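You operate a simulated robot arm through the tools that you are given. There is no shell and no other tool. Be economical: measure what you need, move in short steps, check, and stop when the job is done.

Carry out the task below with a simulated robot arm. There is one attempt and no reset: what you move stays moved.

JOB
Run a fizz test on the sealed can with the blue band.
Fine: can in the fizz well, arm over it, pad down for the test and up again after; can and arm stay; lamp, drink type and turntable untouched. Set down upright: what you pick out. Where these are worked on the way, their far stop is far enough and under half their travel is too little: yellow knob marked fizz pad.

The check looks at the end state, three seconds after you hand in, the way a careful person would. Anything else that was tipped, shoved, dropped, spilled or broken makes it a failure.

ROBOT AND FRAMES
A 7-joint arm with a two-finger parallel gripper, fixed in place. Base frame: the origin is at the foot of the arm, x ahead of it, y to its left, z up. Lengths are in m, angles in rad, forces in N, time in s.
Its first joint turns from -2.897 to 2.897 rad. Payload 4.4 kg.
The tool frame sits at the grasp point between the pads (the TCP): z along the fingers, y along the line on which they close. The tips reach 0.023 m beyond it. The gripper opens to 0.094 m. The fingers are 0.038 m wide and 0.01 m thick; the gripper's body (0.054 by 0.096 m) begins 0.039 m behind the TCP.
Orientation is told as [roll, pitch, yaw] about the base's x, y, z axes, in that order, counted from this pose: with the fingers straight down and closing along the base's y, the tool's x points along the base's -x, its y along +y and its z along -z.

CONTROLS
- The arm moves only by the tool nudge_tool. Its argument "deltas" is a list of rows, each an object (a shift or turn left out is 0, a gripper value left out holds the last) with "hand": the closure in counts, from 0 (fully open) to 255 (shut); "dp": the shift along the tool's x, y, z in m, a list of three; "turn": the turn, a rotation vector about the tool's x, y, z in rad, a list of three. In form: [{"hand": hand, "dp": [tx, ty, tz], "turn": [ax, ay, az]}, ...]. A call has 1 to 20 rows; each row is the pose to reach, as a shift and turn from the pose commanded when the call began, along the tool's axes at that moment. Each row takes 0.2 s and may step no farther than 0.05 m and 0.15 rad from the row before; otherwise, or with a gripper value out of range, the whole call is refused. A pose out of reach is approached as far as the arm can. The call stops where the force on the tool passes 50 N (or 10 N more than at its start, if that is more) or the arm is blocked; 0.2 s more then pass. Each finger travels about 0.072 m/s and halts on what it meets, pressing with about 30 N; the grip force reading is that of the motor and also rises with nothing between the fingers. The clock runs only during rows and for 0.2 s after the last one: add rows that repeat a pose to give the fingers time. The reply holds the time, the measured pose of the TCP, the force on the tool along the base axes, the opening and the grip force, in the units named above and with some noise, with the torque about the TCP (base axes, N m) and any sound that the robot's microphone picked up.
- Cameras (640 x 400 px; columns grow to the right, rows downward): "scene" is fixed at [0.2197, 0.65, 1.4875]; the picture's right is [-0.76, -0.66, 0.00], its down [-0.33, 0.38, -0.86] and it looks along [0.56, -0.65, -0.51] (base axes); focal length 331 px, centre (320, 200). "wrist" rides on the gripper at [0.086, 0.016, -0.074] in the tool frame; the picture's right is [-0.18, 0.98, 0.00], its down [-0.58, -0.11, -0.81] and it looks along [-0.79, -0.15, 0.59] (tool axes); focal length 243 px, centre (320, 200). There is no depth. A picture from a camera that has moved, and an enlarged one, comes with that camera's place and axes in the base frame and with its lens.
- snapshot(camera): a new picture of that camera. It takes no simulated time.
- enlarge(camera, box): a new picture of the part [left, top, right, bottom] of that camera's present view, enlarged. It takes no simulated time.
- finish_job(): hands the job in; it is judged then, once.

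Go step by step. Nothing tells you positions but the pictures and the camera data: compare them with the known pose of the tool, close in by small moves and look again before you grip or let go. The budget is 120 turns and 64 pictures, counting those below and the enlarged ones. Unless the task says otherwise, let go and move clear before handing in, and close with one line.

The tools are called by a JSON object that holds its "method" and its "body". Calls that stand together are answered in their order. nudge_tool: Moves the arm, as the interface text tells. Its arguments: {"type":"object","properties":{"deltas":{"type":"array","items":{"type":"object","properties":{"hand":{"type":"number"},"dp":{"type":"array","items":{"type":"number"}},"turn":{"type":"array","items":{"type":"number"}}}}}},"required":["deltas"]} The other tools are called the same way: snapshot (camera) takes a picture; enlarge (camera, box) takes an enlarged picture of a part of a camera's view; finish_job () hands the job in.

At the start:

```text
time: 0.0
tool_pos: [0.6362, -0.1543, 1.2025]
ee_rot: [0.0, 0.001, 0.0]
force: [1.4, -0.3, -0.2]
moment: [0.02, 0.0, 0.0]
finger_gap: 0.0941
grasp_force: 0.0
```

scene: 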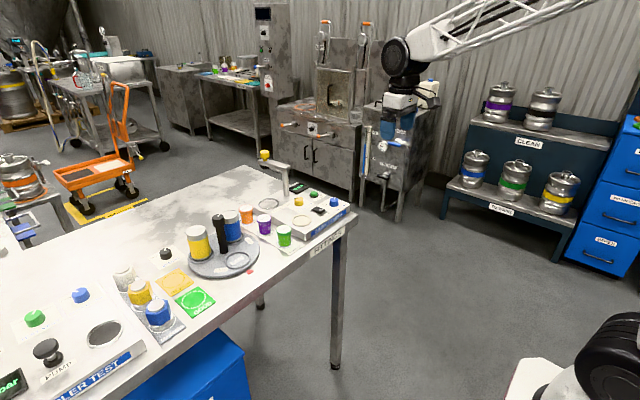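
wrist: 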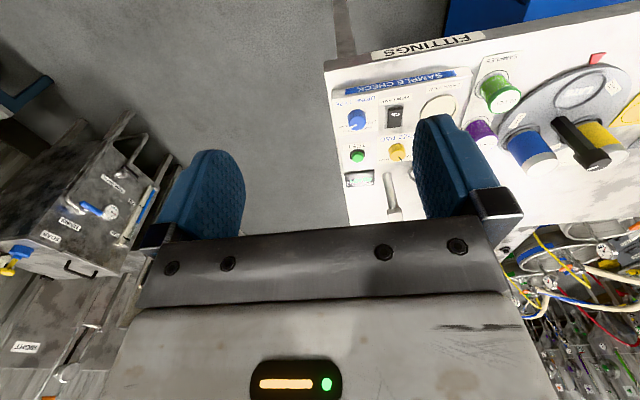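

I see a bench with a turntable of cans, a "SAMPLE CHECK" panel and other things. I'll look closer at it.

{"method": "enlarge", "body": {"camera": "scene", "box": [160, 140, 360, 290]}}

{"method": "enlarge", "body": {"camera": "wrist", "box": [320, 30, 640, 230]}}

{"method": "enlarge", "body": {"camera": "scene", "box": [0, 240, 240, 400]}}

{"method": "enlarge", "body": {"camera": "scene", "box": [245, 140, 365, 250]}}

```text
2.67 times, centred on (260, 215) of scene
camera zoom: at [0.2197, 0.65, 1.4875], right [-0.76, -0.66, 0.0], down [-0.33, 0.38, -0.86], along [0.56, -0.65, -0.51], focal length 882 px, centre (480, 160)
```

zoom: 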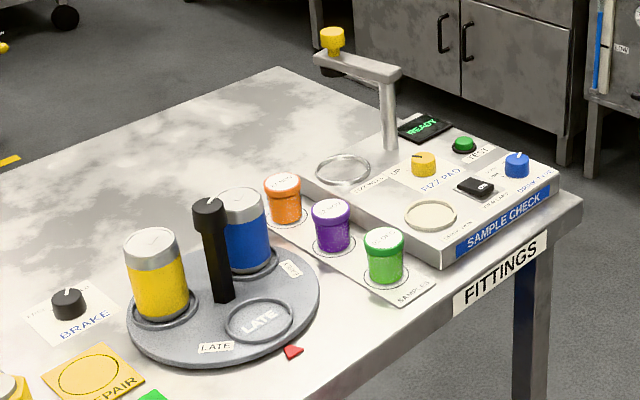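

```text
2.00 times, centred on (480, 130) of wrist
camera zoom: at [0.5499, -0.1382, 1.2775], right [0.18, 0.98, 0.0], down [0.58, -0.11, 0.81], along [0.79, -0.15, -0.59], focal length 485 px, centre (0, 340)
```

zoom: 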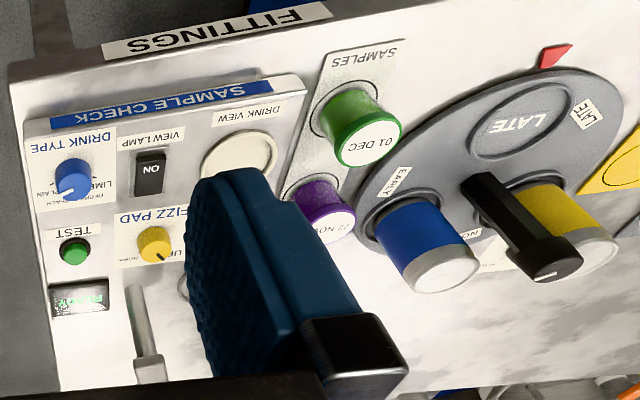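

```text
2.50 times, centred on (120, 320) of scene
camera zoom: at [0.2197, 0.65, 1.4875], right [-0.76, -0.66, 0.0], down [-0.33, 0.38, -0.86], along [0.56, -0.65, -0.51], focal length 826 px, centre (820, -100)
```

zoom: 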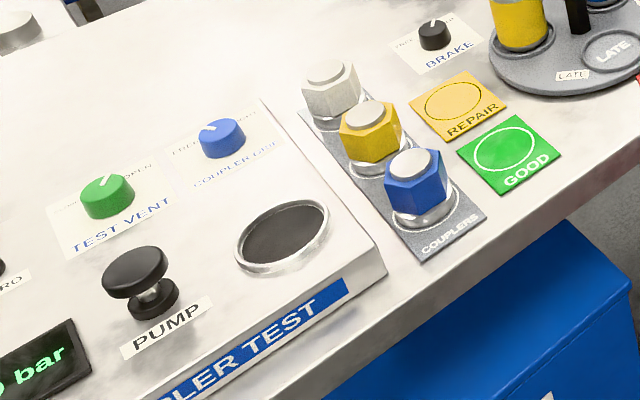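

```text
3.64 times, centred on (305, 195) of scene
camera zoom: at [0.2197, 0.65, 1.4875], right [-0.76, -0.66, 0.0], down [-0.33, 0.38, -0.86], along [0.56, -0.65, -0.51], focal length 1202 px, centre (374, 218)
```

zoom: 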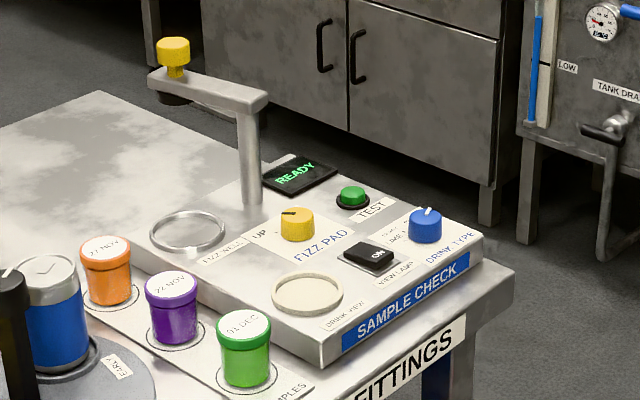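

The blue-banded can is on the turntable around (0.94, 0.21), top near z≈0.957. The well is near (0.99, 0.02), and the swing arm is turned away to +x. I'll shift left for a better wrist view.

{"method": "nudge_tool", "body": {"deltas": [{"dp": [0, 0.05, 0]}, {"dp": [0, 0.1, 0]}, {"dp": [0, 0.15, 0]}, {"dp": [0, 0.2, 0]}, {"dp": [0, 0.25, 0]}, {"dp": [0, 0.25, 0]}]}}

{"method": "snapshot", "body": {"camera": "wrist"}}

```text
time: 1.4
tool_pos: [0.6397, 0.0946, 1.2053]
ee_rot: [0.0, -0.002, 0.001]
force: [1.1, -0.5, 0.3]
moment: [-0.01, 0.03, 0.01]
finger_gap: 0.0938
grasp_force: 0.1
```

```text
57 pictures are left
camera wrist: at [0.5526, 0.1103, 1.2804], right [0.18, 0.98, 0.0], down [0.58, -0.11, 0.81], along [0.79, -0.15, -0.59], focal length 243 px, centre (320, 200)
```

wrist: 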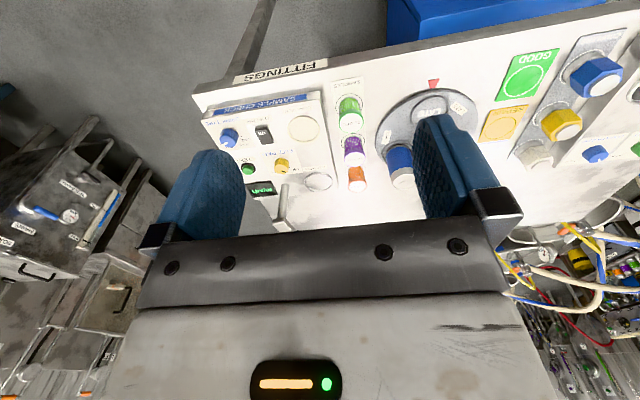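

{"method": "enlarge", "body": {"camera": "wrist", "box": [190, 80, 430, 230]}}

```text
2.67 times, centred on (310, 155) of wrist
camera zoom: at [0.5526, 0.1103, 1.2804], right [0.18, 0.98, 0.0], down [0.58, -0.11, 0.81], along [0.79, -0.15, -0.59], focal length 647 px, centre (347, 320)
```

zoom: 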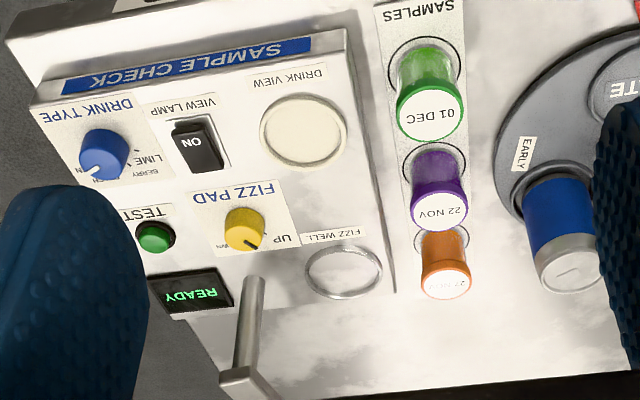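

Rough map: well (1.00, 0.02), panel z≈0.888, blue can ≈(0.97, 0.20), turntable handle ≈(0.94, 0.25). I'll move closer to refine the can position.

{"method": "nudge_tool", "body": {"deltas": [{"dp": [-0.035, 0.025, 0.02]}, {"dp": [-0.07, 0.05, 0.04]}, {"dp": [-0.105, 0.075, 0.06]}, {"dp": [-0.14, 0.105, 0.07]}, {"dp": [-0.14, 0.105, 0.07]}]}}

{"method": "snapshot", "body": {"camera": "wrist"}}

{"method": "snapshot", "body": {"camera": "scene"}}

```text
time: 2.6
tool_pos: [0.7767, 0.2013, 1.1323]
ee_rot: [-0.001, 0.001, -0.002]
force: [0.2, 0.4, -0.1]
moment: [0.0, -0.01, 0.03]
finger_gap: 0.0941
grasp_force: 0.0
```

```text
55 pictures are left
camera wrist: at [0.6902, 0.2166, 1.2069], right [0.18, 0.98, 0.0], down [0.58, -0.11, 0.81], along [0.79, -0.15, -0.59], focal length 243 px, centre (320, 200)
```

wrist: 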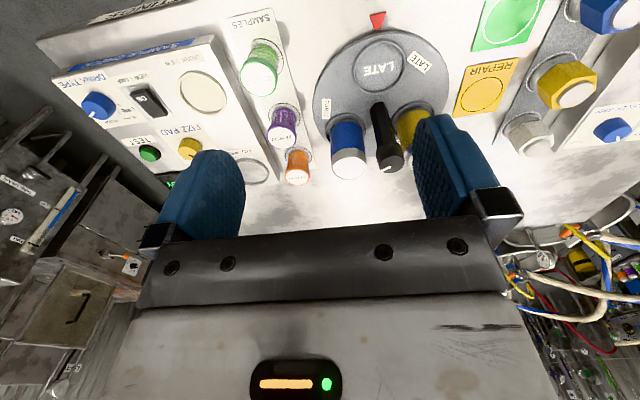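

```text
54 pictures are left
```

scene: 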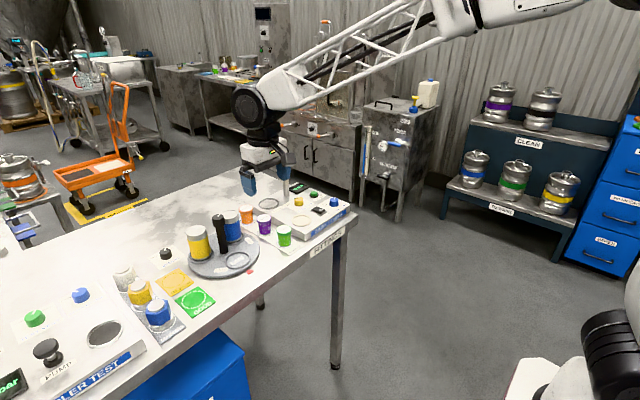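

{"method": "enlarge", "body": {"camera": "wrist", "box": [220, 60, 460, 210]}}

{"method": "enlarge", "body": {"camera": "scene", "box": [180, 160, 300, 280]}}

```text
2.67 times, centred on (340, 135) of wrist
camera zoom: at [0.6902, 0.2166, 1.2069], right [0.18, 0.98, 0.0], down [0.58, -0.11, 0.81], along [0.79, -0.15, -0.59], focal length 647 px, centre (267, 373)
```

zoom: 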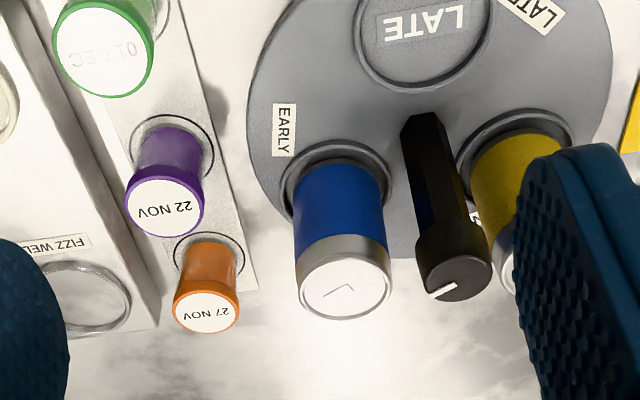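

```text
3.33 times, centred on (240, 220) of scene
camera zoom: at [0.2197, 0.65, 1.4875], right [-0.76, -0.66, 0.0], down [-0.33, 0.38, -0.86], along [0.56, -0.65, -0.51], focal length 1102 px, centre (587, 133)
```

zoom: 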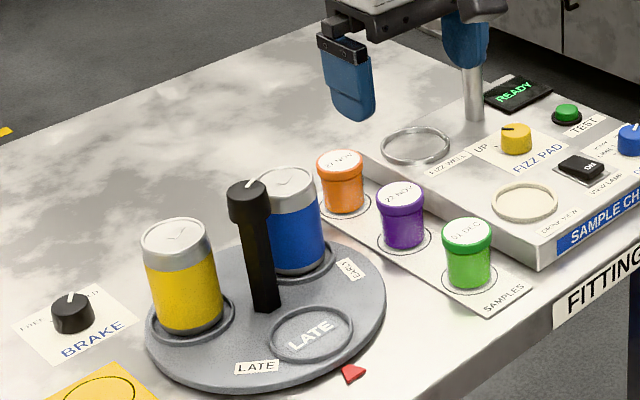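

The can's top is about (0.953, 0.210, 0.953), ~53 mm across; the handle's cap is at (0.924, 0.263, 0.985). I'll go above the can with about -30° yaw so the fingers avoid the handle, checking reach.

{"method": "nudge_tool", "body": {"deltas": [{"dp": [-0.045, 0.0015, 0.005], "turn": [0, 0, 0.131]}, {"dp": [-0.09, 0.003, 0.01], "turn": [0, 0, 0.262]}, {"dp": [-0.135, 0.004, 0.02], "turn": [0, 0, 0.393]}, {"dp": [-0.181, 0.006, 0.03], "turn": [0, 0, 0.524]}, {"dp": [-0.181, 0.006, 0.03], "turn": [0, 0, 0.524]}]}}

{"method": "snapshot", "body": {"camera": "wrist"}}

{"method": "enlarge", "body": {"camera": "scene", "box": [160, 120, 320, 280]}}

```text
time: 3.8
tool_pos: [0.9597, 0.2046, 1.1014]
ee_rot: [0.001, 0.0, -0.525]
force: [-0.2, -0.5, -0.6]
moment: [0.0, 0.02, 0.01]
finger_gap: 0.094
grasp_force: 0.1
```

```text
51 pictures are left
camera wrist: at [0.8931, 0.2625, 1.1782], right [0.65, 0.76, 0.0], down [0.45, -0.39, 0.81], along [0.61, -0.53, -0.59], focal length 243 px, centre (320, 200)
```

wrist: 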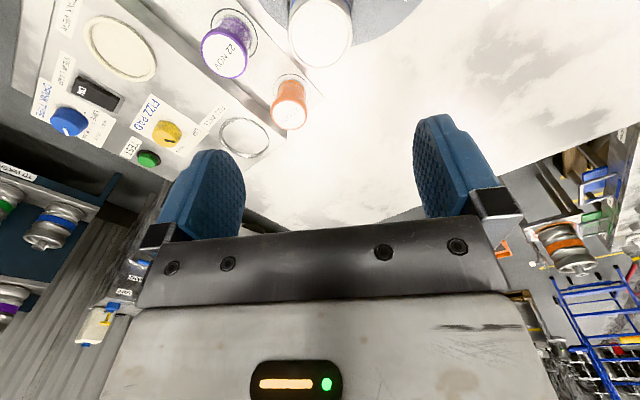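

```text
2.50 times, centred on (240, 200) of scene
camera zoom: at [0.2197, 0.65, 1.4875], right [-0.76, -0.66, 0.0], down [-0.33, 0.38, -0.86], along [0.56, -0.65, -0.51], focal length 826 px, centre (520, 200)
```

zoom: 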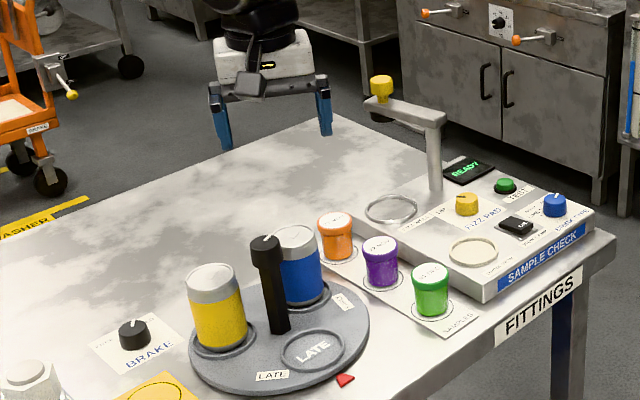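

Reach is fine and the can position is confirmed at (0.953, 0.210). Lowering to just above the can.

{"method": "nudge_tool", "body": {"deltas": [{"dp": [0.003, 0.001, 0.04]}, {"dp": [0.003, 0.001, 0.08]}, {"dp": [0.003, 0.001, 0.11]}, {"dp": [0.003, 0.001, 0.11]}]}}

{"method": "enlarge", "body": {"camera": "scene", "box": [190, 160, 290, 260]}}

{"method": "snapshot", "body": {"camera": "wrist"}}

```text
time: 4.8
tool_pos: [0.9573, 0.2082, 0.9935]
ee_rot: [0.001, 0.001, -0.524]
force: [-0.1, -0.3, 0.0]
moment: [0.01, 0.01, 0.01]
finger_gap: 0.0941
grasp_force: 0.0
```

```text
4.00 times, centred on (240, 210) of scene
camera zoom: at [0.2197, 0.65, 1.4875], right [-0.76, -0.66, 0.0], down [-0.33, 0.38, -0.86], along [0.56, -0.65, -0.51], focal length 1322 px, centre (640, 160)
```

zoom: 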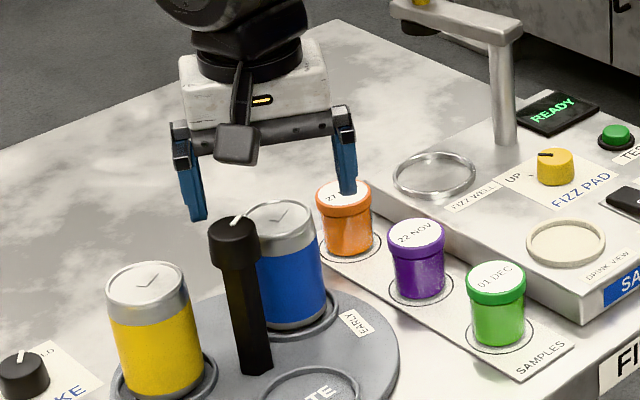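

```text
48 pictures are left
camera wrist: at [0.8896, 0.2652, 1.068], right [0.65, 0.76, 0.0], down [0.45, -0.39, 0.81], along [0.61, -0.53, -0.59], focal length 243 px, centre (320, 200)
```

wrist: 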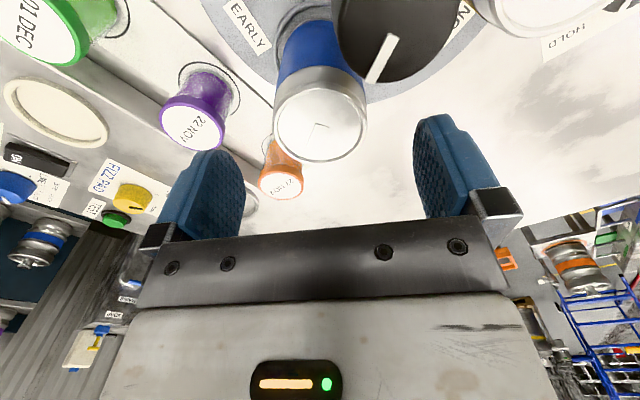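

Aligned, camera clears the handle. Down the last 47 mm.

{"method": "nudge_tool", "body": {"deltas": [{"dp": [0, 0, 0.02]}, {"dp": [0, 0, 0.035]}, {"dp": [0, 0, 0.047]}, {"dp": [0, 0, 0.047]}]}}

{"method": "enlarge", "body": {"camera": "scene", "box": [190, 160, 290, 260]}}

{"method": "snapshot", "body": {"camera": "wrist"}}

```text
time: 5.8
tool_pos: [0.9546, 0.2086, 0.9453]
ee_rot: [-0.001, 0.0, -0.525]
force: [0.1, 0.0, 0.8]
moment: [0.02, -0.01, -0.03]
finger_gap: 0.0941
grasp_force: 0.0
```

```text
4.00 times, centred on (240, 210) of scene
camera zoom: at [0.2197, 0.65, 1.4875], right [-0.76, -0.66, 0.0], down [-0.33, 0.38, -0.86], along [0.56, -0.65, -0.51], focal length 1322 px, centre (640, 160)
```

zoom: 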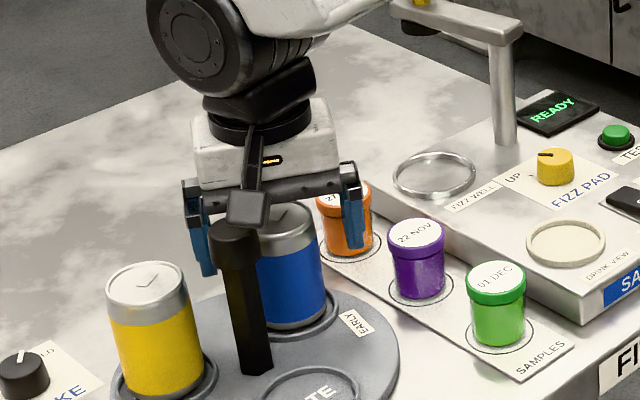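

```text
46 pictures are left
camera wrist: at [0.8886, 0.2658, 1.021], right [0.65, 0.76, 0.0], down [0.45, -0.39, 0.81], along [0.61, -0.53, -0.59], focal length 243 px, centre (320, 200)
```

wrist: 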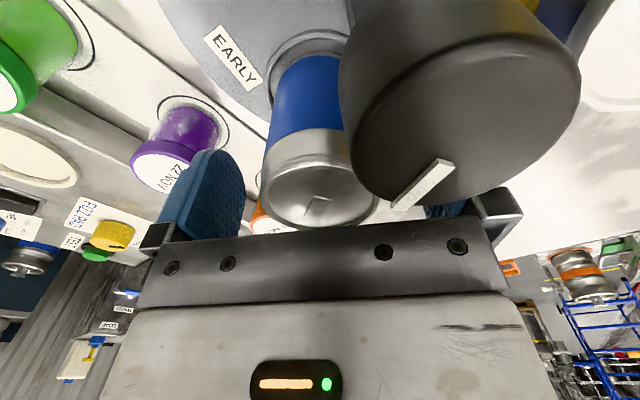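

Can is between the fingers; closing.

{"method": "nudge_tool", "body": {"deltas": [{"hand": 255}, {"hand": 255}, {"hand": 255}, {"hand": 255}]}}

```text
time: 6.8
tool_pos: [0.956, 0.2088, 0.9454]
ee_rot: [0.001, 0.0, -0.524]
force: [0.5, 1.1, 0.9]
moment: [0.02, 0.08, 0.01]
finger_gap: 0.0522
grasp_force: 30.2
```

Gripped at 52 mm. Lifting straight up slowly.

{"method": "nudge_tool", "body": {"deltas": [{"dp": [0, 0, -0.01]}, {"dp": [0, 0, -0.025]}, {"dp": [0, 0, -0.05]}, {"dp": [0, 0, -0.08]}, {"dp": [0, 0, -0.11]}, {"dp": [0, 0, -0.14]}, {"dp": [0, 0, -0.14]}]}}

{"method": "enlarge", "body": {"camera": "scene", "box": [170, 120, 330, 280]}}

```text
time: 8.4
tool_pos: [0.9554, 0.2086, 1.0856]
ee_rot: [-0.001, -0.001, -0.525]
force: [-0.2, -0.6, -0.4]
moment: [0.01, 0.02, -0.03]
finger_gap: 0.052
grasp_force: 30.2
```

```text
2.50 times, centred on (250, 200) of scene
camera zoom: at [0.2197, 0.65, 1.4875], right [-0.76, -0.66, 0.0], down [-0.33, 0.38, -0.86], along [0.56, -0.65, -0.51], focal length 826 px, centre (495, 200)
```

zoom: 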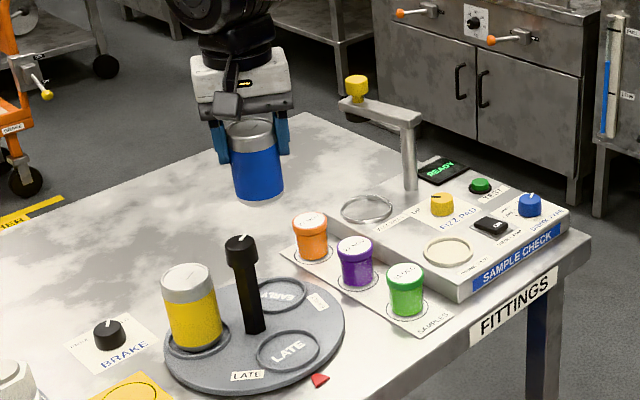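

Can is lifted cleanly. Now to above the fizz well (≈0.999, 0.022), turning to yaw -90° so fingers stay clear of the pole.

{"method": "nudge_tool", "body": {"deltas": [{"dp": [-0.016, -0.017, -0.005], "turn": [0, 0, 0.131]}, {"dp": [-0.033, -0.035, -0.01], "turn": [0, 0, 0.262]}, {"dp": [-0.05, -0.053, -0.015], "turn": [0, 0, 0.393]}, {"dp": [-0.066, -0.071, -0.02], "turn": [0, 0, 0.524]}, {"dp": [-0.083, -0.089, -0.025], "turn": [0, 0, 0.655]}, {"dp": [-0.1, -0.107, -0.025], "turn": [0, 0, 0.785]}, {"dp": [-0.116, -0.125, -0.025], "turn": [0, 0, 0.916]}, {"dp": [-0.133, -0.1425, -0.025], "turn": [0, 0, 1.047]}, {"dp": [-0.133, -0.1425, -0.025], "turn": [0, 0, 1.047]}]}}

{"method": "snapshot", "body": {"camera": "wrist"}}

{"method": "enlarge", "body": {"camera": "scene", "box": [210, 120, 350, 260]}}

```text
time: 10.4
tool_pos: [0.9999, 0.0196, 1.11]
ee_rot: [-0.001, 0.001, -1.575]
force: [-0.8, -0.2, -1.4]
moment: [-0.01, -0.04, 0.0]
finger_gap: 0.0523
grasp_force: 29.8
```

```text
44 pictures are left
camera wrist: at [1.0165, 0.1054, 1.1855], right [0.98, -0.19, 0.0], down [-0.11, -0.58, 0.81], along [-0.15, -0.79, -0.59], focal length 243 px, centre (320, 200)
```

wrist: 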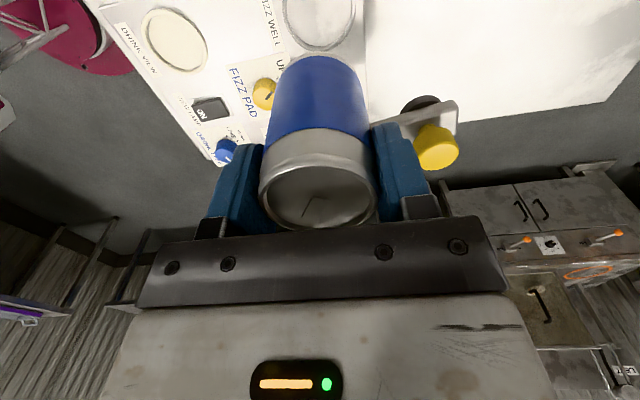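

```text
2.86 times, centred on (280, 190) of scene
camera zoom: at [0.2197, 0.65, 1.4875], right [-0.76, -0.66, 0.0], down [-0.33, 0.38, -0.86], along [0.56, -0.65, -0.51], focal length 945 px, centre (434, 229)
```

zoom: 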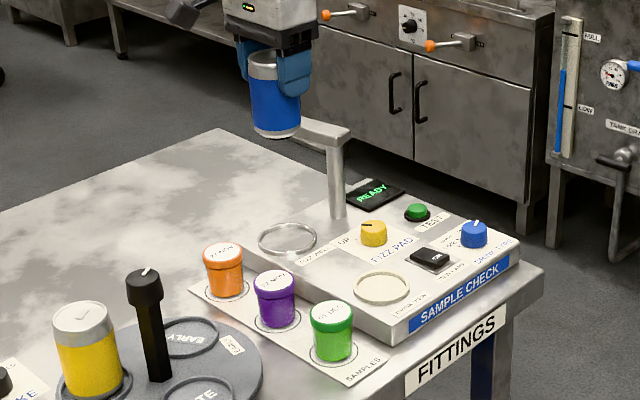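

Can is over the well. Descend to about 2 cm above it and look.

{"method": "nudge_tool", "body": {"deltas": [{"dp": [0, 0, 0.04]}, {"dp": [0, -0.001, 0.08]}, {"dp": [0, -0.001, 0.11]}, {"dp": [0, -0.001, 0.122]}, {"dp": [0, -0.001, 0.122]}]}}

{"method": "snapshot", "body": {"camera": "wrist"}}

{"method": "enlarge", "body": {"camera": "scene", "box": [240, 150, 320, 230]}}

```text
time: 11.6
tool_pos: [0.9973, 0.0181, 0.9887]
ee_rot: [-0.002, 0.0, -1.571]
force: [-0.6, -0.3, -2.2]
moment: [-0.01, 0.03, -0.01]
finger_gap: 0.0523
grasp_force: 29.8
```

```text
42 pictures are left
camera wrist: at [1.0138, 0.1049, 1.064], right [0.98, -0.18, 0.0], down [-0.11, -0.58, 0.81], along [-0.15, -0.79, -0.59], focal length 243 px, centre (320, 200)
```

wrist: 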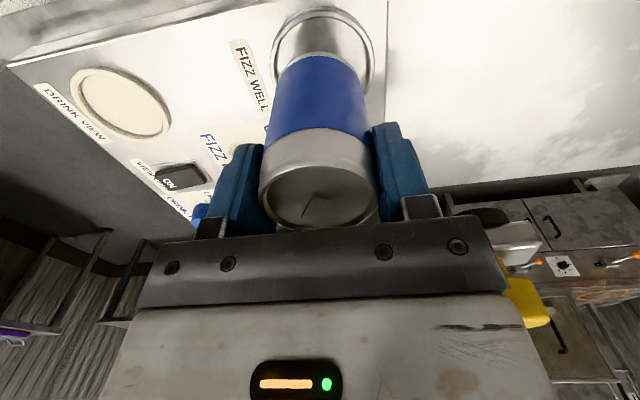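

```text
5.00 times, centred on (280, 190) of scene
camera zoom: at [0.2197, 0.65, 1.4875], right [-0.76, -0.66, 0.0], down [-0.33, 0.38, -0.86], along [0.56, -0.65, -0.51], focal length 1653 px, centre (520, 250)
```

zoom: 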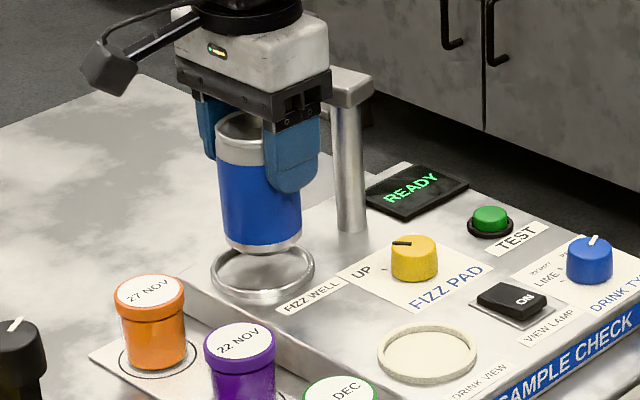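

Ring is centred at about (0.9997, 0.021), can at (0.997, 0.022); well inside tolerance. Lower gently with a 2 mm correction.

{"method": "nudge_tool", "body": {"deltas": [{"dp": [0, 0.002, 0.006]}, {"dp": [0, 0.002, 0.012]}, {"dp": [0, 0.002, 0.017]}, {"dp": [0, 0.002, 0.02]}, {"dp": [0, 0.002, 0.02]}]}}

{"method": "enlarge", "body": {"camera": "scene", "box": [240, 150, 320, 230]}}

```text
time: 12.8
tool_pos: [1.0004, 0.0188, 0.9692]
ee_rot: [-0.001, 0.001, -1.571]
force: [0.9, -0.9, -1.0]
moment: [0.0, -0.01, 0.01]
finger_gap: 0.0521
grasp_force: 30.2
```

```text
5.00 times, centred on (280, 190) of scene
camera zoom: at [0.2197, 0.65, 1.4875], right [-0.76, -0.66, 0.0], down [-0.33, 0.38, -0.86], along [0.56, -0.65, -0.51], focal length 1653 px, centre (520, 250)
```

zoom: 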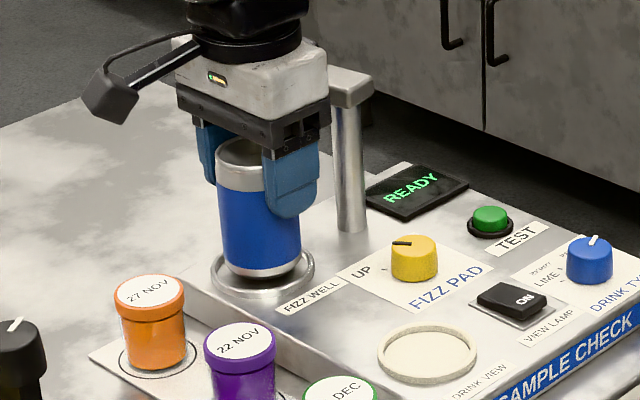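

Centred in the ring, still slightly above the floor. Continuing down in small steps.

{"method": "nudge_tool", "body": {"deltas": [{"dp": [0, 0, 0.003]}, {"dp": [0, 0, 0.006]}, {"dp": [0, 0, 0.008]}, {"dp": [0, 0, 0.008]}]}}

```text
time: 13.8
tool_pos: [1.0006, 0.0196, 0.964]
ee_rot: [0.001, 0.0, -1.571]
force: [-2.7, 0.3, 21.0]
moment: [0.09, 0.17, 0.2]
finger_gap: 0.052
grasp_force: 29.9
```

Contact at z≈0.964. Ease the pressure and open.

{"method": "nudge_tool", "body": {"deltas": [{"dp": [0, 0, -0.003]}, {"dp": [0, 0, -0.003], "hand": 180}, {"dp": [0, 0, -0.003], "hand": 60}, {"dp": [0, 0, -0.003], "hand": 0}, {"dp": [0, 0, -0.003], "hand": 0}]}}

{"method": "enlarge", "body": {"camera": "scene", "box": [240, 150, 320, 230]}}

```text
time: 15.0
tool_pos: [0.9998, 0.0189, 0.963]
ee_rot: [0.001, 0.001, -1.571]
force: [-0.8, 0.5, 0.2]
moment: [-0.03, 0.02, 0.01]
finger_gap: 0.0939
grasp_force: 0.1
```

```text
5.00 times, centred on (280, 190) of scene
camera zoom: at [0.2197, 0.65, 1.4875], right [-0.76, -0.66, 0.0], down [-0.33, 0.38, -0.86], along [0.56, -0.65, -0.51], focal length 1653 px, centre (520, 250)
```

zoom: 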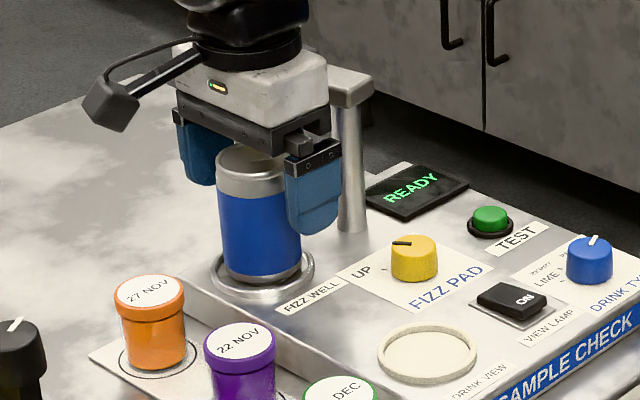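

Released, can is upright. Rising straight up, then I'll look at the swing arm.

{"method": "nudge_tool", "body": {"deltas": [{"dp": [0, 0, -0.03]}, {"dp": [0, 0, -0.07]}, {"dp": [0, 0, -0.12]}, {"dp": [0, 0, -0.15]}, {"dp": [0, 0, -0.15]}]}}

{"method": "enlarge", "body": {"camera": "scene", "box": [240, 140, 330, 230]}}

{"method": "snapshot", "body": {"camera": "wrist"}}

```text
time: 16.2
tool_pos: [1.0019, 0.0179, 1.1151]
ee_rot: [-0.001, -0.002, -1.57]
force: [-0.5, -0.7, 0.2]
moment: [0.01, 0.02, -0.02]
finger_gap: 0.0939
grasp_force: 0.1
```

```text
4.44 times, centred on (285, 185) of scene
camera zoom: at [0.2197, 0.65, 1.4875], right [-0.76, -0.66, 0.0], down [-0.33, 0.38, -0.86], along [0.56, -0.65, -0.51], focal length 1469 px, centre (476, 267)
```

zoom: 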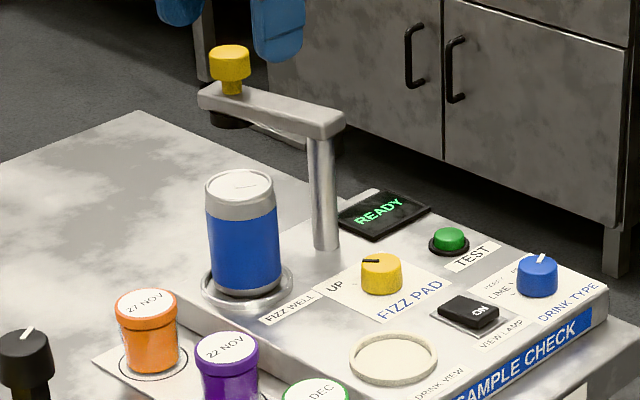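

```text
37 pictures are left
camera wrist: at [1.0171, 0.1042, 1.1903], right [0.98, -0.18, 0.0], down [-0.11, -0.58, 0.81], along [-0.15, -0.79, -0.59], focal length 243 px, centre (320, 200)
```

wrist: 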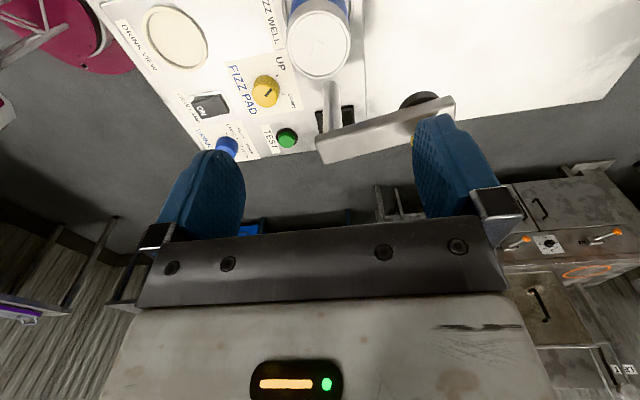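

Arm pivots at about (0.996, -0.06), bar at z≈0.985–1.004, pointing +x; knob at about (1.08, -0.047). I'll close the fingers and go behind the bar (−y side), testing reach.

{"method": "nudge_tool", "body": {"deltas": [{"dp": [-0.03, 0.015, 0], "hand": 255}, {"dp": [-0.06, 0.03, 0]}, {"dp": [-0.09, 0.045, 0]}, {"dp": [-0.108, 0.055, 0]}, {"dp": [-0.108, 0.055, 0]}, {"dp": [-0.108, 0.055, 0]}]}}

{"method": "snapshot", "body": {"camera": "wrist"}}

{"method": "enlarge", "body": {"camera": "scene", "box": [240, 130, 330, 220]}}

```text
time: 17.6
tool_pos: [1.0539, -0.0872, 1.1154]
ee_rot: [-0.001, 0.0, -1.569]
force: [0.6, 0.3, 0.7]
moment: [0.04, 0.03, 0.0]
finger_gap: 0.0
grasp_force: 30.0
```

```text
36 pictures are left
camera wrist: at [1.0713, -0.0009, 1.1907], right [0.98, -0.18, 0.0], down [-0.11, -0.58, 0.81], along [-0.15, -0.79, -0.59], focal length 243 px, centre (320, 200)
```

wrist: 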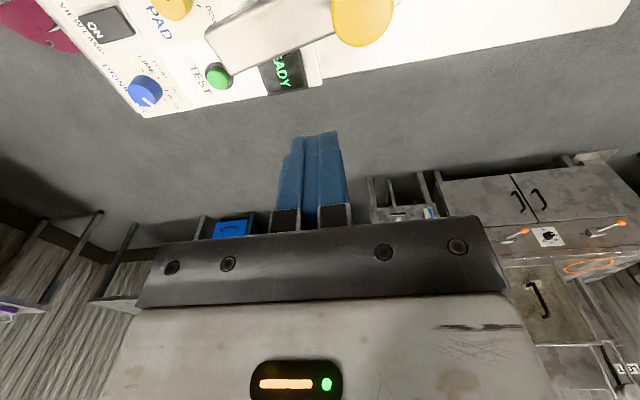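

```text
4.44 times, centred on (285, 175) of scene
camera zoom: at [0.2197, 0.65, 1.4875], right [-0.76, -0.66, 0.0], down [-0.33, 0.38, -0.86], along [0.56, -0.65, -0.51], focal length 1469 px, centre (476, 311)
```

zoom: 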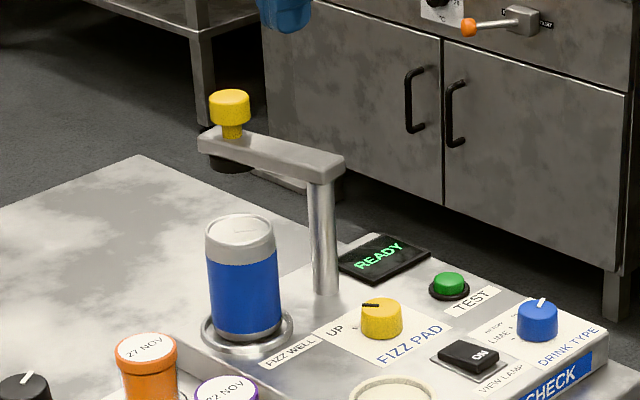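

Knob at (1.084, -0.049); bar's back edge near y≈-0.07 at this x. Back off slightly, then descend to tip height ≈0.988 behind the bar.

{"method": "nudge_tool", "body": {"deltas": [{"dp": [-0.02, 0, 0]}, {"dp": [-0.02, 0, 0.04]}, {"dp": [-0.02, 0, 0.08]}, {"dp": [-0.02, 0, 0.105]}, {"dp": [-0.02, 0, 0.105]}]}}

{"method": "snapshot", "body": {"camera": "wrist"}}

{"method": "enlarge", "body": {"camera": "scene", "box": [240, 130, 330, 220]}}

```text
time: 18.8
tool_pos: [1.0564, -0.1085, 1.0063]
ee_rot: [0.002, 0.0, -1.572]
force: [-0.7, 0.7, -0.3]
moment: [0.03, 0.01, -0.02]
finger_gap: 0.0001
grasp_force: 30.3
```

```text
34 pictures are left
camera wrist: at [1.0719, -0.0233, 1.082], right [0.98, -0.18, 0.0], down [-0.11, -0.58, 0.81], along [-0.15, -0.79, -0.59], focal length 243 px, centre (320, 200)
```

wrist: 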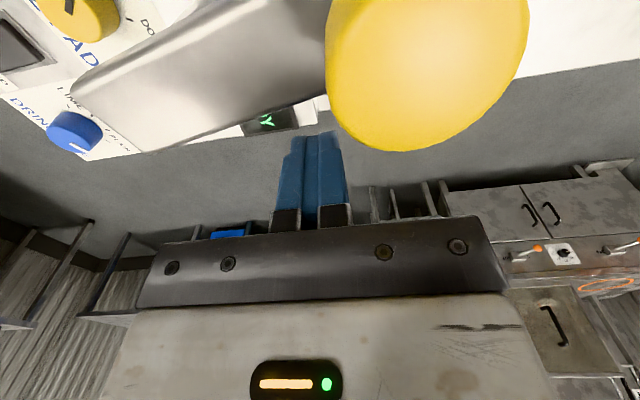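

```text
4.44 times, centred on (285, 175) of scene
camera zoom: at [0.2197, 0.65, 1.4875], right [-0.76, -0.66, 0.0], down [-0.33, 0.38, -0.86], along [0.56, -0.65, -0.51], focal length 1469 px, centre (476, 311)
```

zoom: 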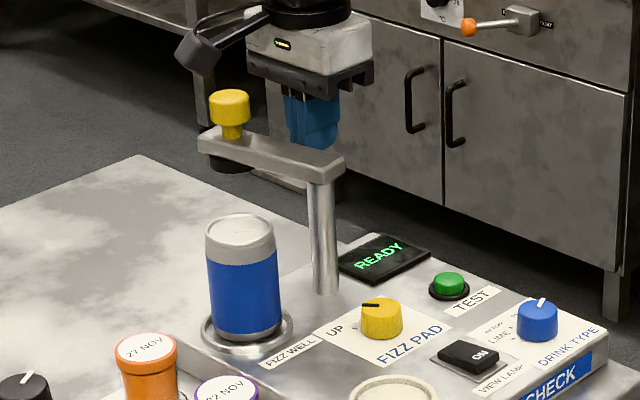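

Fingers are behind the bar. Pushing it round in an arc, halfway first.

{"method": "nudge_tool", "body": {"deltas": [{"dp": [0.015, -0.0107, -0.004]}, {"dp": [0.0255, -0.0107, -0.004]}, {"dp": [0.034, -0.008, -0.004]}, {"dp": [0.043, -0.0054, -0.004]}, {"dp": [0.053, -0.006, -0.004]}, {"dp": [0.063, -0.008, -0.004]}, {"dp": [0.063, -0.008, -0.004]}]}}

{"method": "snapshot", "body": {"camera": "wrist"}}

{"method": "enlarge", "body": {"camera": "scene", "box": [240, 130, 330, 220]}}

```text
time: 20.4
tool_pos: [1.0469, -0.045, 1.0118]
ee_rot: [0.0, -0.001, -1.57]
force: [-0.1, -0.1, 0.0]
moment: [-0.01, 0.01, 0.0]
finger_gap: 0.0002
grasp_force: 30.0
```

```text
32 pictures are left
camera wrist: at [1.0632, 0.0417, 1.0872], right [0.98, -0.18, 0.0], down [-0.11, -0.58, 0.81], along [-0.15, -0.79, -0.59], focal length 243 px, centre (320, 200)
```

wrist: 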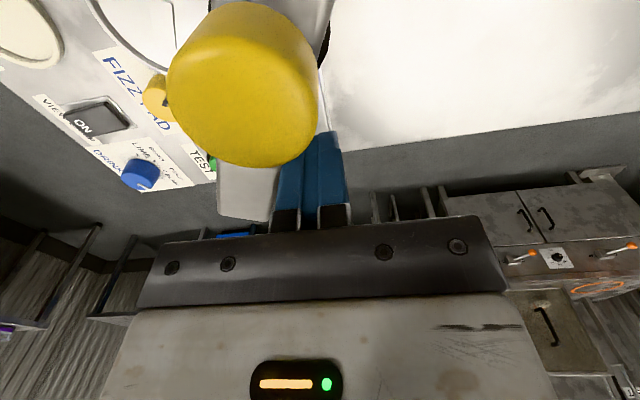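

```text
4.44 times, centred on (285, 175) of scene
camera zoom: at [0.2197, 0.65, 1.4875], right [-0.76, -0.66, 0.0], down [-0.33, 0.38, -0.86], along [0.56, -0.65, -0.51], focal length 1469 px, centre (476, 311)
```

zoom: 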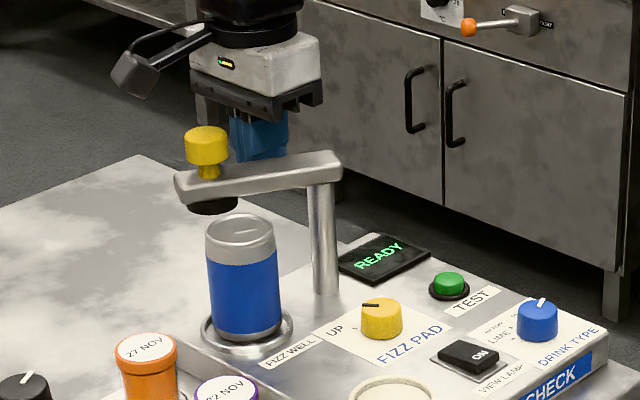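

Swinging freely, at about 58°. Continue to about 80°.

{"method": "nudge_tool", "body": {"deltas": [{"dp": [0.009, -0.005, 0]}, {"dp": [0.018, -0.01, 0]}, {"dp": [0.022, -0.015, 0]}, {"dp": [0.025, -0.0195, 0]}, {"dp": [0.025, -0.0195, 0]}]}}

{"method": "snapshot", "body": {"camera": "wrist"}}

{"method": "enlarge", "body": {"camera": "scene", "box": [240, 130, 330, 220]}}

```text
time: 21.6
tool_pos: [1.0272, -0.0201, 1.0113]
ee_rot: [0.002, -0.001, -1.57]
force: [-0.6, 0.3, 0.5]
moment: [-0.01, -0.02, 0.01]
finger_gap: 0.0002
grasp_force: 30.3
```

```text
30 pictures are left
camera wrist: at [1.043, 0.0657, 1.0873], right [0.98, -0.18, 0.0], down [-0.11, -0.58, 0.81], along [-0.15, -0.79, -0.59], focal length 243 px, centre (320, 200)
```

wrist: 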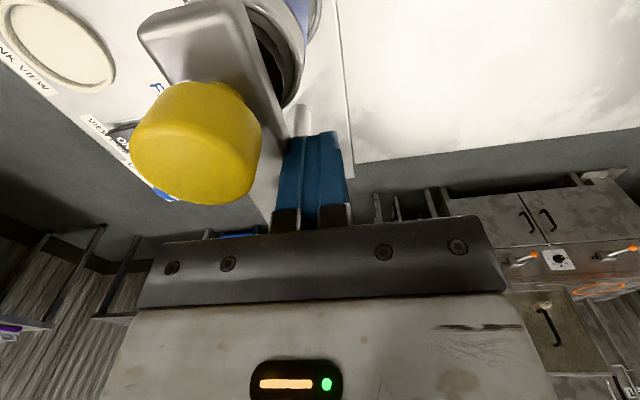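

```text
4.44 times, centred on (285, 175) of scene
camera zoom: at [0.2197, 0.65, 1.4875], right [-0.76, -0.66, 0.0], down [-0.33, 0.38, -0.86], along [0.56, -0.65, -0.51], focal length 1469 px, centre (476, 311)
```

zoom: 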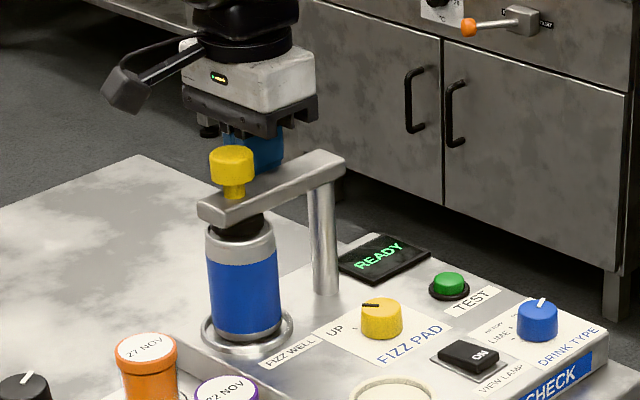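

The pad looks nearly centred over the can; zoom to check.

{"method": "enlarge", "body": {"camera": "scene", "box": [260, 160, 300, 190]}}

{"method": "enlarge", "body": {"camera": "wrist", "box": [130, 0, 370, 150]}}

```text
13.33 times, centred on (280, 175) of scene
camera zoom: at [0.2197, 0.65, 1.4875], right [-0.76, -0.66, 0.0], down [-0.33, 0.38, -0.86], along [0.56, -0.65, -0.51], focal length 4408 px, centre (853, 533)
```

zoom: 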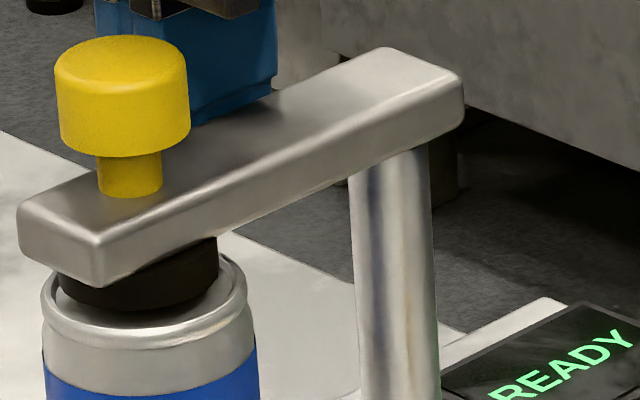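

```text
2.67 times, centred on (250, 75) of wrist
camera zoom: at [1.043, 0.0657, 1.0873], right [0.98, -0.18, 0.0], down [-0.11, -0.58, 0.81], along [-0.15, -0.79, -0.59], focal length 647 px, centre (507, 533)
```

zoom: 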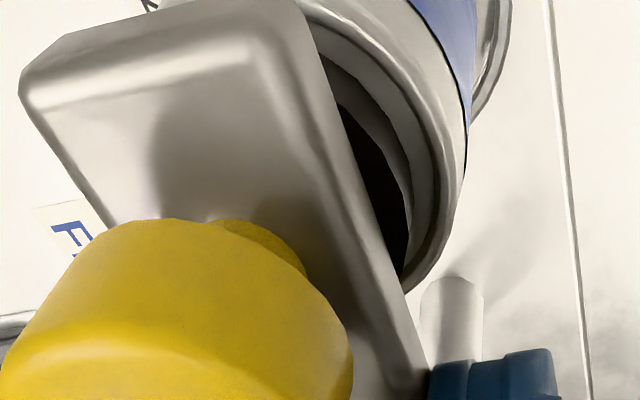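

The bar edge is nearly parallel to y with the pad within ~2 mm of the can centre. A tiny 1 mm extra push, to feel for a stop.

{"method": "nudge_tool", "body": {"deltas": [{"dp": [0, -0.001, 0]}, {"dp": [0, -0.001, 0]}, {"dp": [0, -0.001, 0]}]}}

{"method": "enlarge", "body": {"camera": "scene", "box": [260, 160, 300, 190]}}

```text
time: 22.4
tool_pos: [1.0264, -0.0211, 1.0117]
ee_rot: [0.0, 0.001, -1.57]
force: [-0.2, 0.3, 0.3]
moment: [0.03, -0.03, -0.01]
finger_gap: 0.0
grasp_force: 29.9
```

```text
13.33 times, centred on (280, 175) of scene
camera zoom: at [0.2197, 0.65, 1.4875], right [-0.76, -0.66, 0.0], down [-0.33, 0.38, -0.86], along [0.56, -0.65, -0.51], focal length 4408 px, centre (853, 533)
```

zoom: 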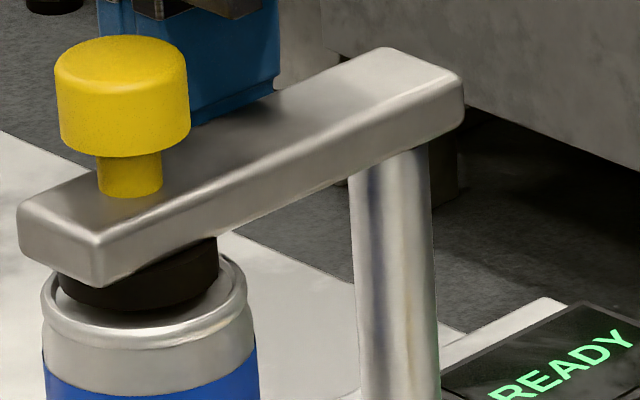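

The bar did not move, so it seems to have run ahead of the fingers. Push 3 mm more, feeling for a stop.

{"method": "nudge_tool", "body": {"deltas": [{"dp": [0, -0.0015, 0]}, {"dp": [0, -0.003, 0]}, {"dp": [0, -0.003, 0]}]}}

{"method": "enlarge", "body": {"camera": "scene", "box": [260, 160, 300, 190]}}

```text
time: 23.4
tool_pos: [1.0253, -0.0213, 1.013]
ee_rot: [0.003, -0.001, -1.572]
force: [24.1, -1.4, -5.5]
moment: [-0.02, -0.31, 0.09]
finger_gap: 0.0
grasp_force: 30.1
stopped in row 3: the force on the tool passed its limit at 51 N (the readings are from after the stop); the commanded pose is now the measured one
```

```text
13.33 times, centred on (280, 175) of scene
camera zoom: at [0.2197, 0.65, 1.4875], right [-0.76, -0.66, 0.0], down [-0.33, 0.38, -0.86], along [0.56, -0.65, -0.51], focal length 4408 px, centre (853, 533)
```

zoom: 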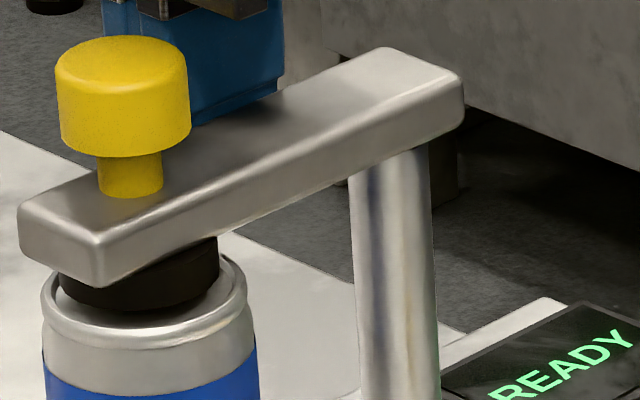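

The arm is at its stop. Backing off and rising, then going to look at the fizz pad knob.

{"method": "nudge_tool", "body": {"deltas": [{"dp": [0, 0.012, 0]}, {"dp": [0, 0.018, -0.03]}, {"dp": [0, 0.018, -0.07]}, {"dp": [0, 0.0, -0.11]}, {"dp": [0, -0.04, -0.11]}, {"dp": [-0.01, -0.08, -0.1]}, {"dp": [-0.02, -0.11, -0.09]}, {"dp": [-0.02, -0.11, -0.09]}]}}

{"method": "snapshot", "body": {"camera": "wrist"}}

{"method": "enlarge", "body": {"camera": "scene", "box": [265, 170, 345, 220]}}

```text
time: 25.2
tool_pos: [0.9152, -0.0397, 1.1002]
ee_rot: [0.0, 0.0, -1.571]
force: [0.7, -0.6, -0.5]
moment: [0.0, -0.01, -0.02]
finger_gap: 0.0001
grasp_force: 30.3
```

```text
24 pictures are left
camera wrist: at [0.9321, 0.0465, 1.176], right [0.98, -0.18, 0.0], down [-0.11, -0.58, 0.81], along [-0.15, -0.79, -0.59], focal length 243 px, centre (320, 200)
```

wrist: 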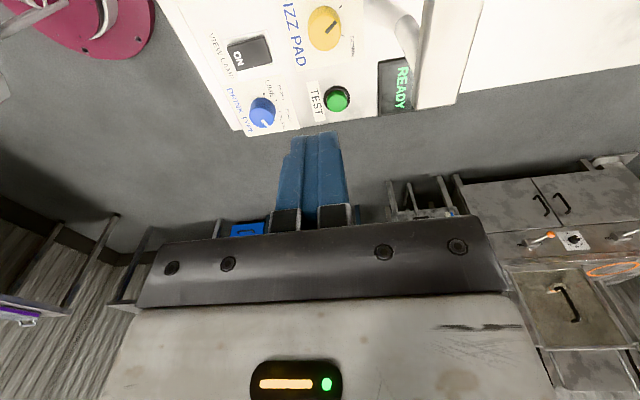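

```text
8.00 times, centred on (305, 195) of scene
camera zoom: at [0.2197, 0.65, 1.4875], right [-0.76, -0.66, 0.0], down [-0.33, 0.38, -0.86], along [0.56, -0.65, -0.51], focal length 2645 px, centre (440, 240)
```

zoom: 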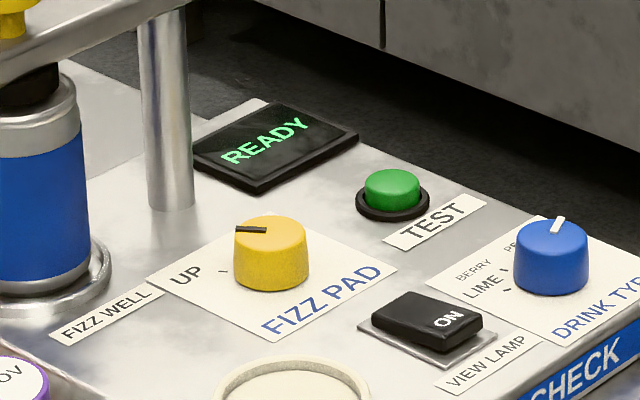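

The knob's pointer is at "UP" (toward +x+y), "DOWN" is clockwise from above by ~90°. I'll rotate the wrist back to yaw +20° over the knob at (0.916, -0.042) so there's room to turn clockwise.

{"method": "nudge_tool", "body": {"deltas": [{"turn": [0, 0, -0.148], "hand": 0}, {"turn": [0, 0, -0.296]}, {"turn": [0, 0, -0.444]}, {"turn": [0, 0, -0.592]}, {"turn": [0, 0, -0.74]}, {"turn": [0, 0, -0.888]}, {"turn": [0, 0, -1.036]}, {"turn": [0, 0, -1.184]}, {"turn": [0, 0, -1.332]}, {"turn": [0, 0, -1.48]}, {"turn": [0, 0, -1.628], "dp": [-0.001, 0.001, 0.02]}, {"turn": [0, 0, -1.776], "dp": [-0.002, 0.001, 0.04]}, {"turn": [0, 0, -1.92], "dp": [-0.002, 0.001, 0.07]}, {"turn": [0, 0, -1.92], "dp": [-0.002, 0.001, 0.09]}, {"turn": [0, 0, -1.92], "dp": [-0.002, 0.001, 0.09]}]}}

{"method": "snapshot", "body": {"camera": "wrist"}}

{"method": "enlarge", "body": {"camera": "scene", "box": [250, 150, 350, 220]}}

```text
time: 28.4
tool_pos: [0.916, -0.0412, 1.0128]
ee_rot: [0.001, -0.002, 0.35]
force: [0.4, 0.2, -0.4]
moment: [0.01, 0.02, 0.01]
finger_gap: 0.094
grasp_force: 0.0
```

```text
22 pictures are left
camera wrist: at [0.8288, -0.0565, 1.088], right [-0.16, 0.99, 0.0], down [0.58, 0.1, 0.81], along [0.8, 0.13, -0.59], focal length 243 px, centre (320, 200)
```

wrist: 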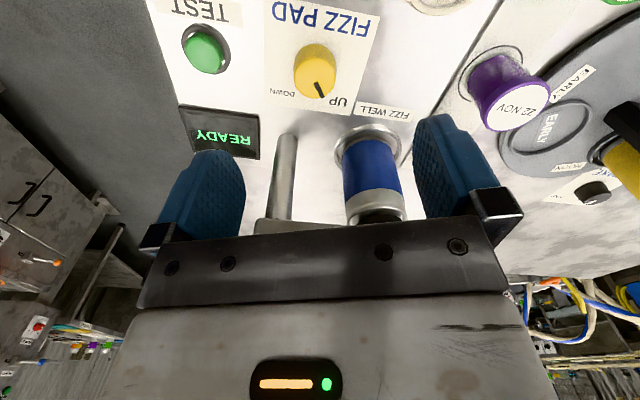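

```text
5.71 times, centred on (300, 185) of scene
camera zoom: at [0.2197, 0.65, 1.4875], right [-0.76, -0.66, 0.0], down [-0.33, 0.38, -0.86], along [0.56, -0.65, -0.51], focal length 1889 px, centre (434, 286)
```

zoom: 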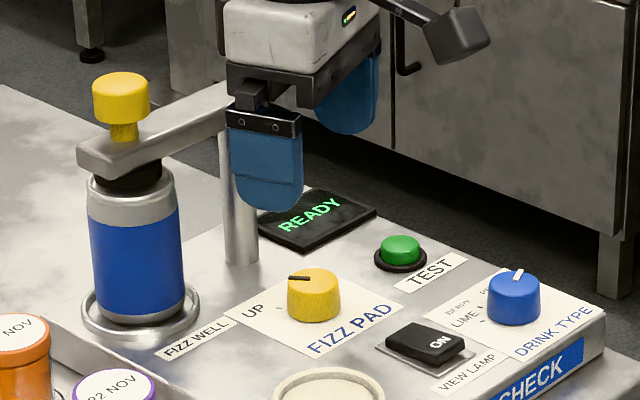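

Aligned over the knob within a few mm. Descending around it, then closing.

{"method": "nudge_tool", "body": {"deltas": [{"dp": [0, -0.001, 0.03]}, {"dp": [0, -0.001, 0.06]}, {"dp": [0, -0.001, 0.08]}, {"dp": [0, -0.001, 0.094]}, {"dp": [0, -0.001, 0.094]}]}}

{"method": "enlarge", "body": {"camera": "scene", "box": [250, 150, 350, 220]}}

```text
time: 29.6
tool_pos: [0.915, -0.042, 0.9196]
ee_rot: [-0.001, -0.001, 0.349]
force: [-0.2, 0.0, -0.7]
moment: [0.01, -0.01, 0.0]
finger_gap: 0.0939
grasp_force: 0.0
```

```text
5.71 times, centred on (300, 185) of scene
camera zoom: at [0.2197, 0.65, 1.4875], right [-0.76, -0.66, 0.0], down [-0.33, 0.38, -0.86], along [0.56, -0.65, -0.51], focal length 1889 px, centre (434, 286)
```

zoom: 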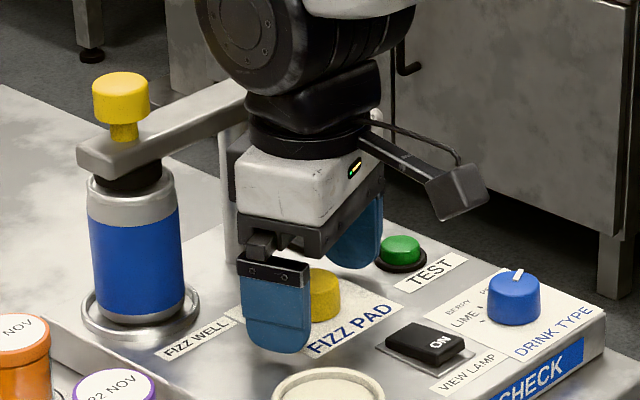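

{"method": "nudge_tool", "body": {"deltas": [{"hand": 255}, {"hand": 255}, {"hand": 255}, {"hand": 255}, {"hand": 255}, {"hand": 255}]}}

```text
time: 30.5
tool_pos: [0.9163, -0.0472, 0.9199]
ee_rot: [-0.003, -0.003, 0.348]
force: [9.0, -15.0, -3.1]
moment: [-0.61, -0.13, -0.02]
finger_gap: 0.0321
grasp_force: 45.1
stopped in row 4: the force on the tool passed its limit at 54 N (the readings are from after the stop); the commanded pose is now the measured one
```

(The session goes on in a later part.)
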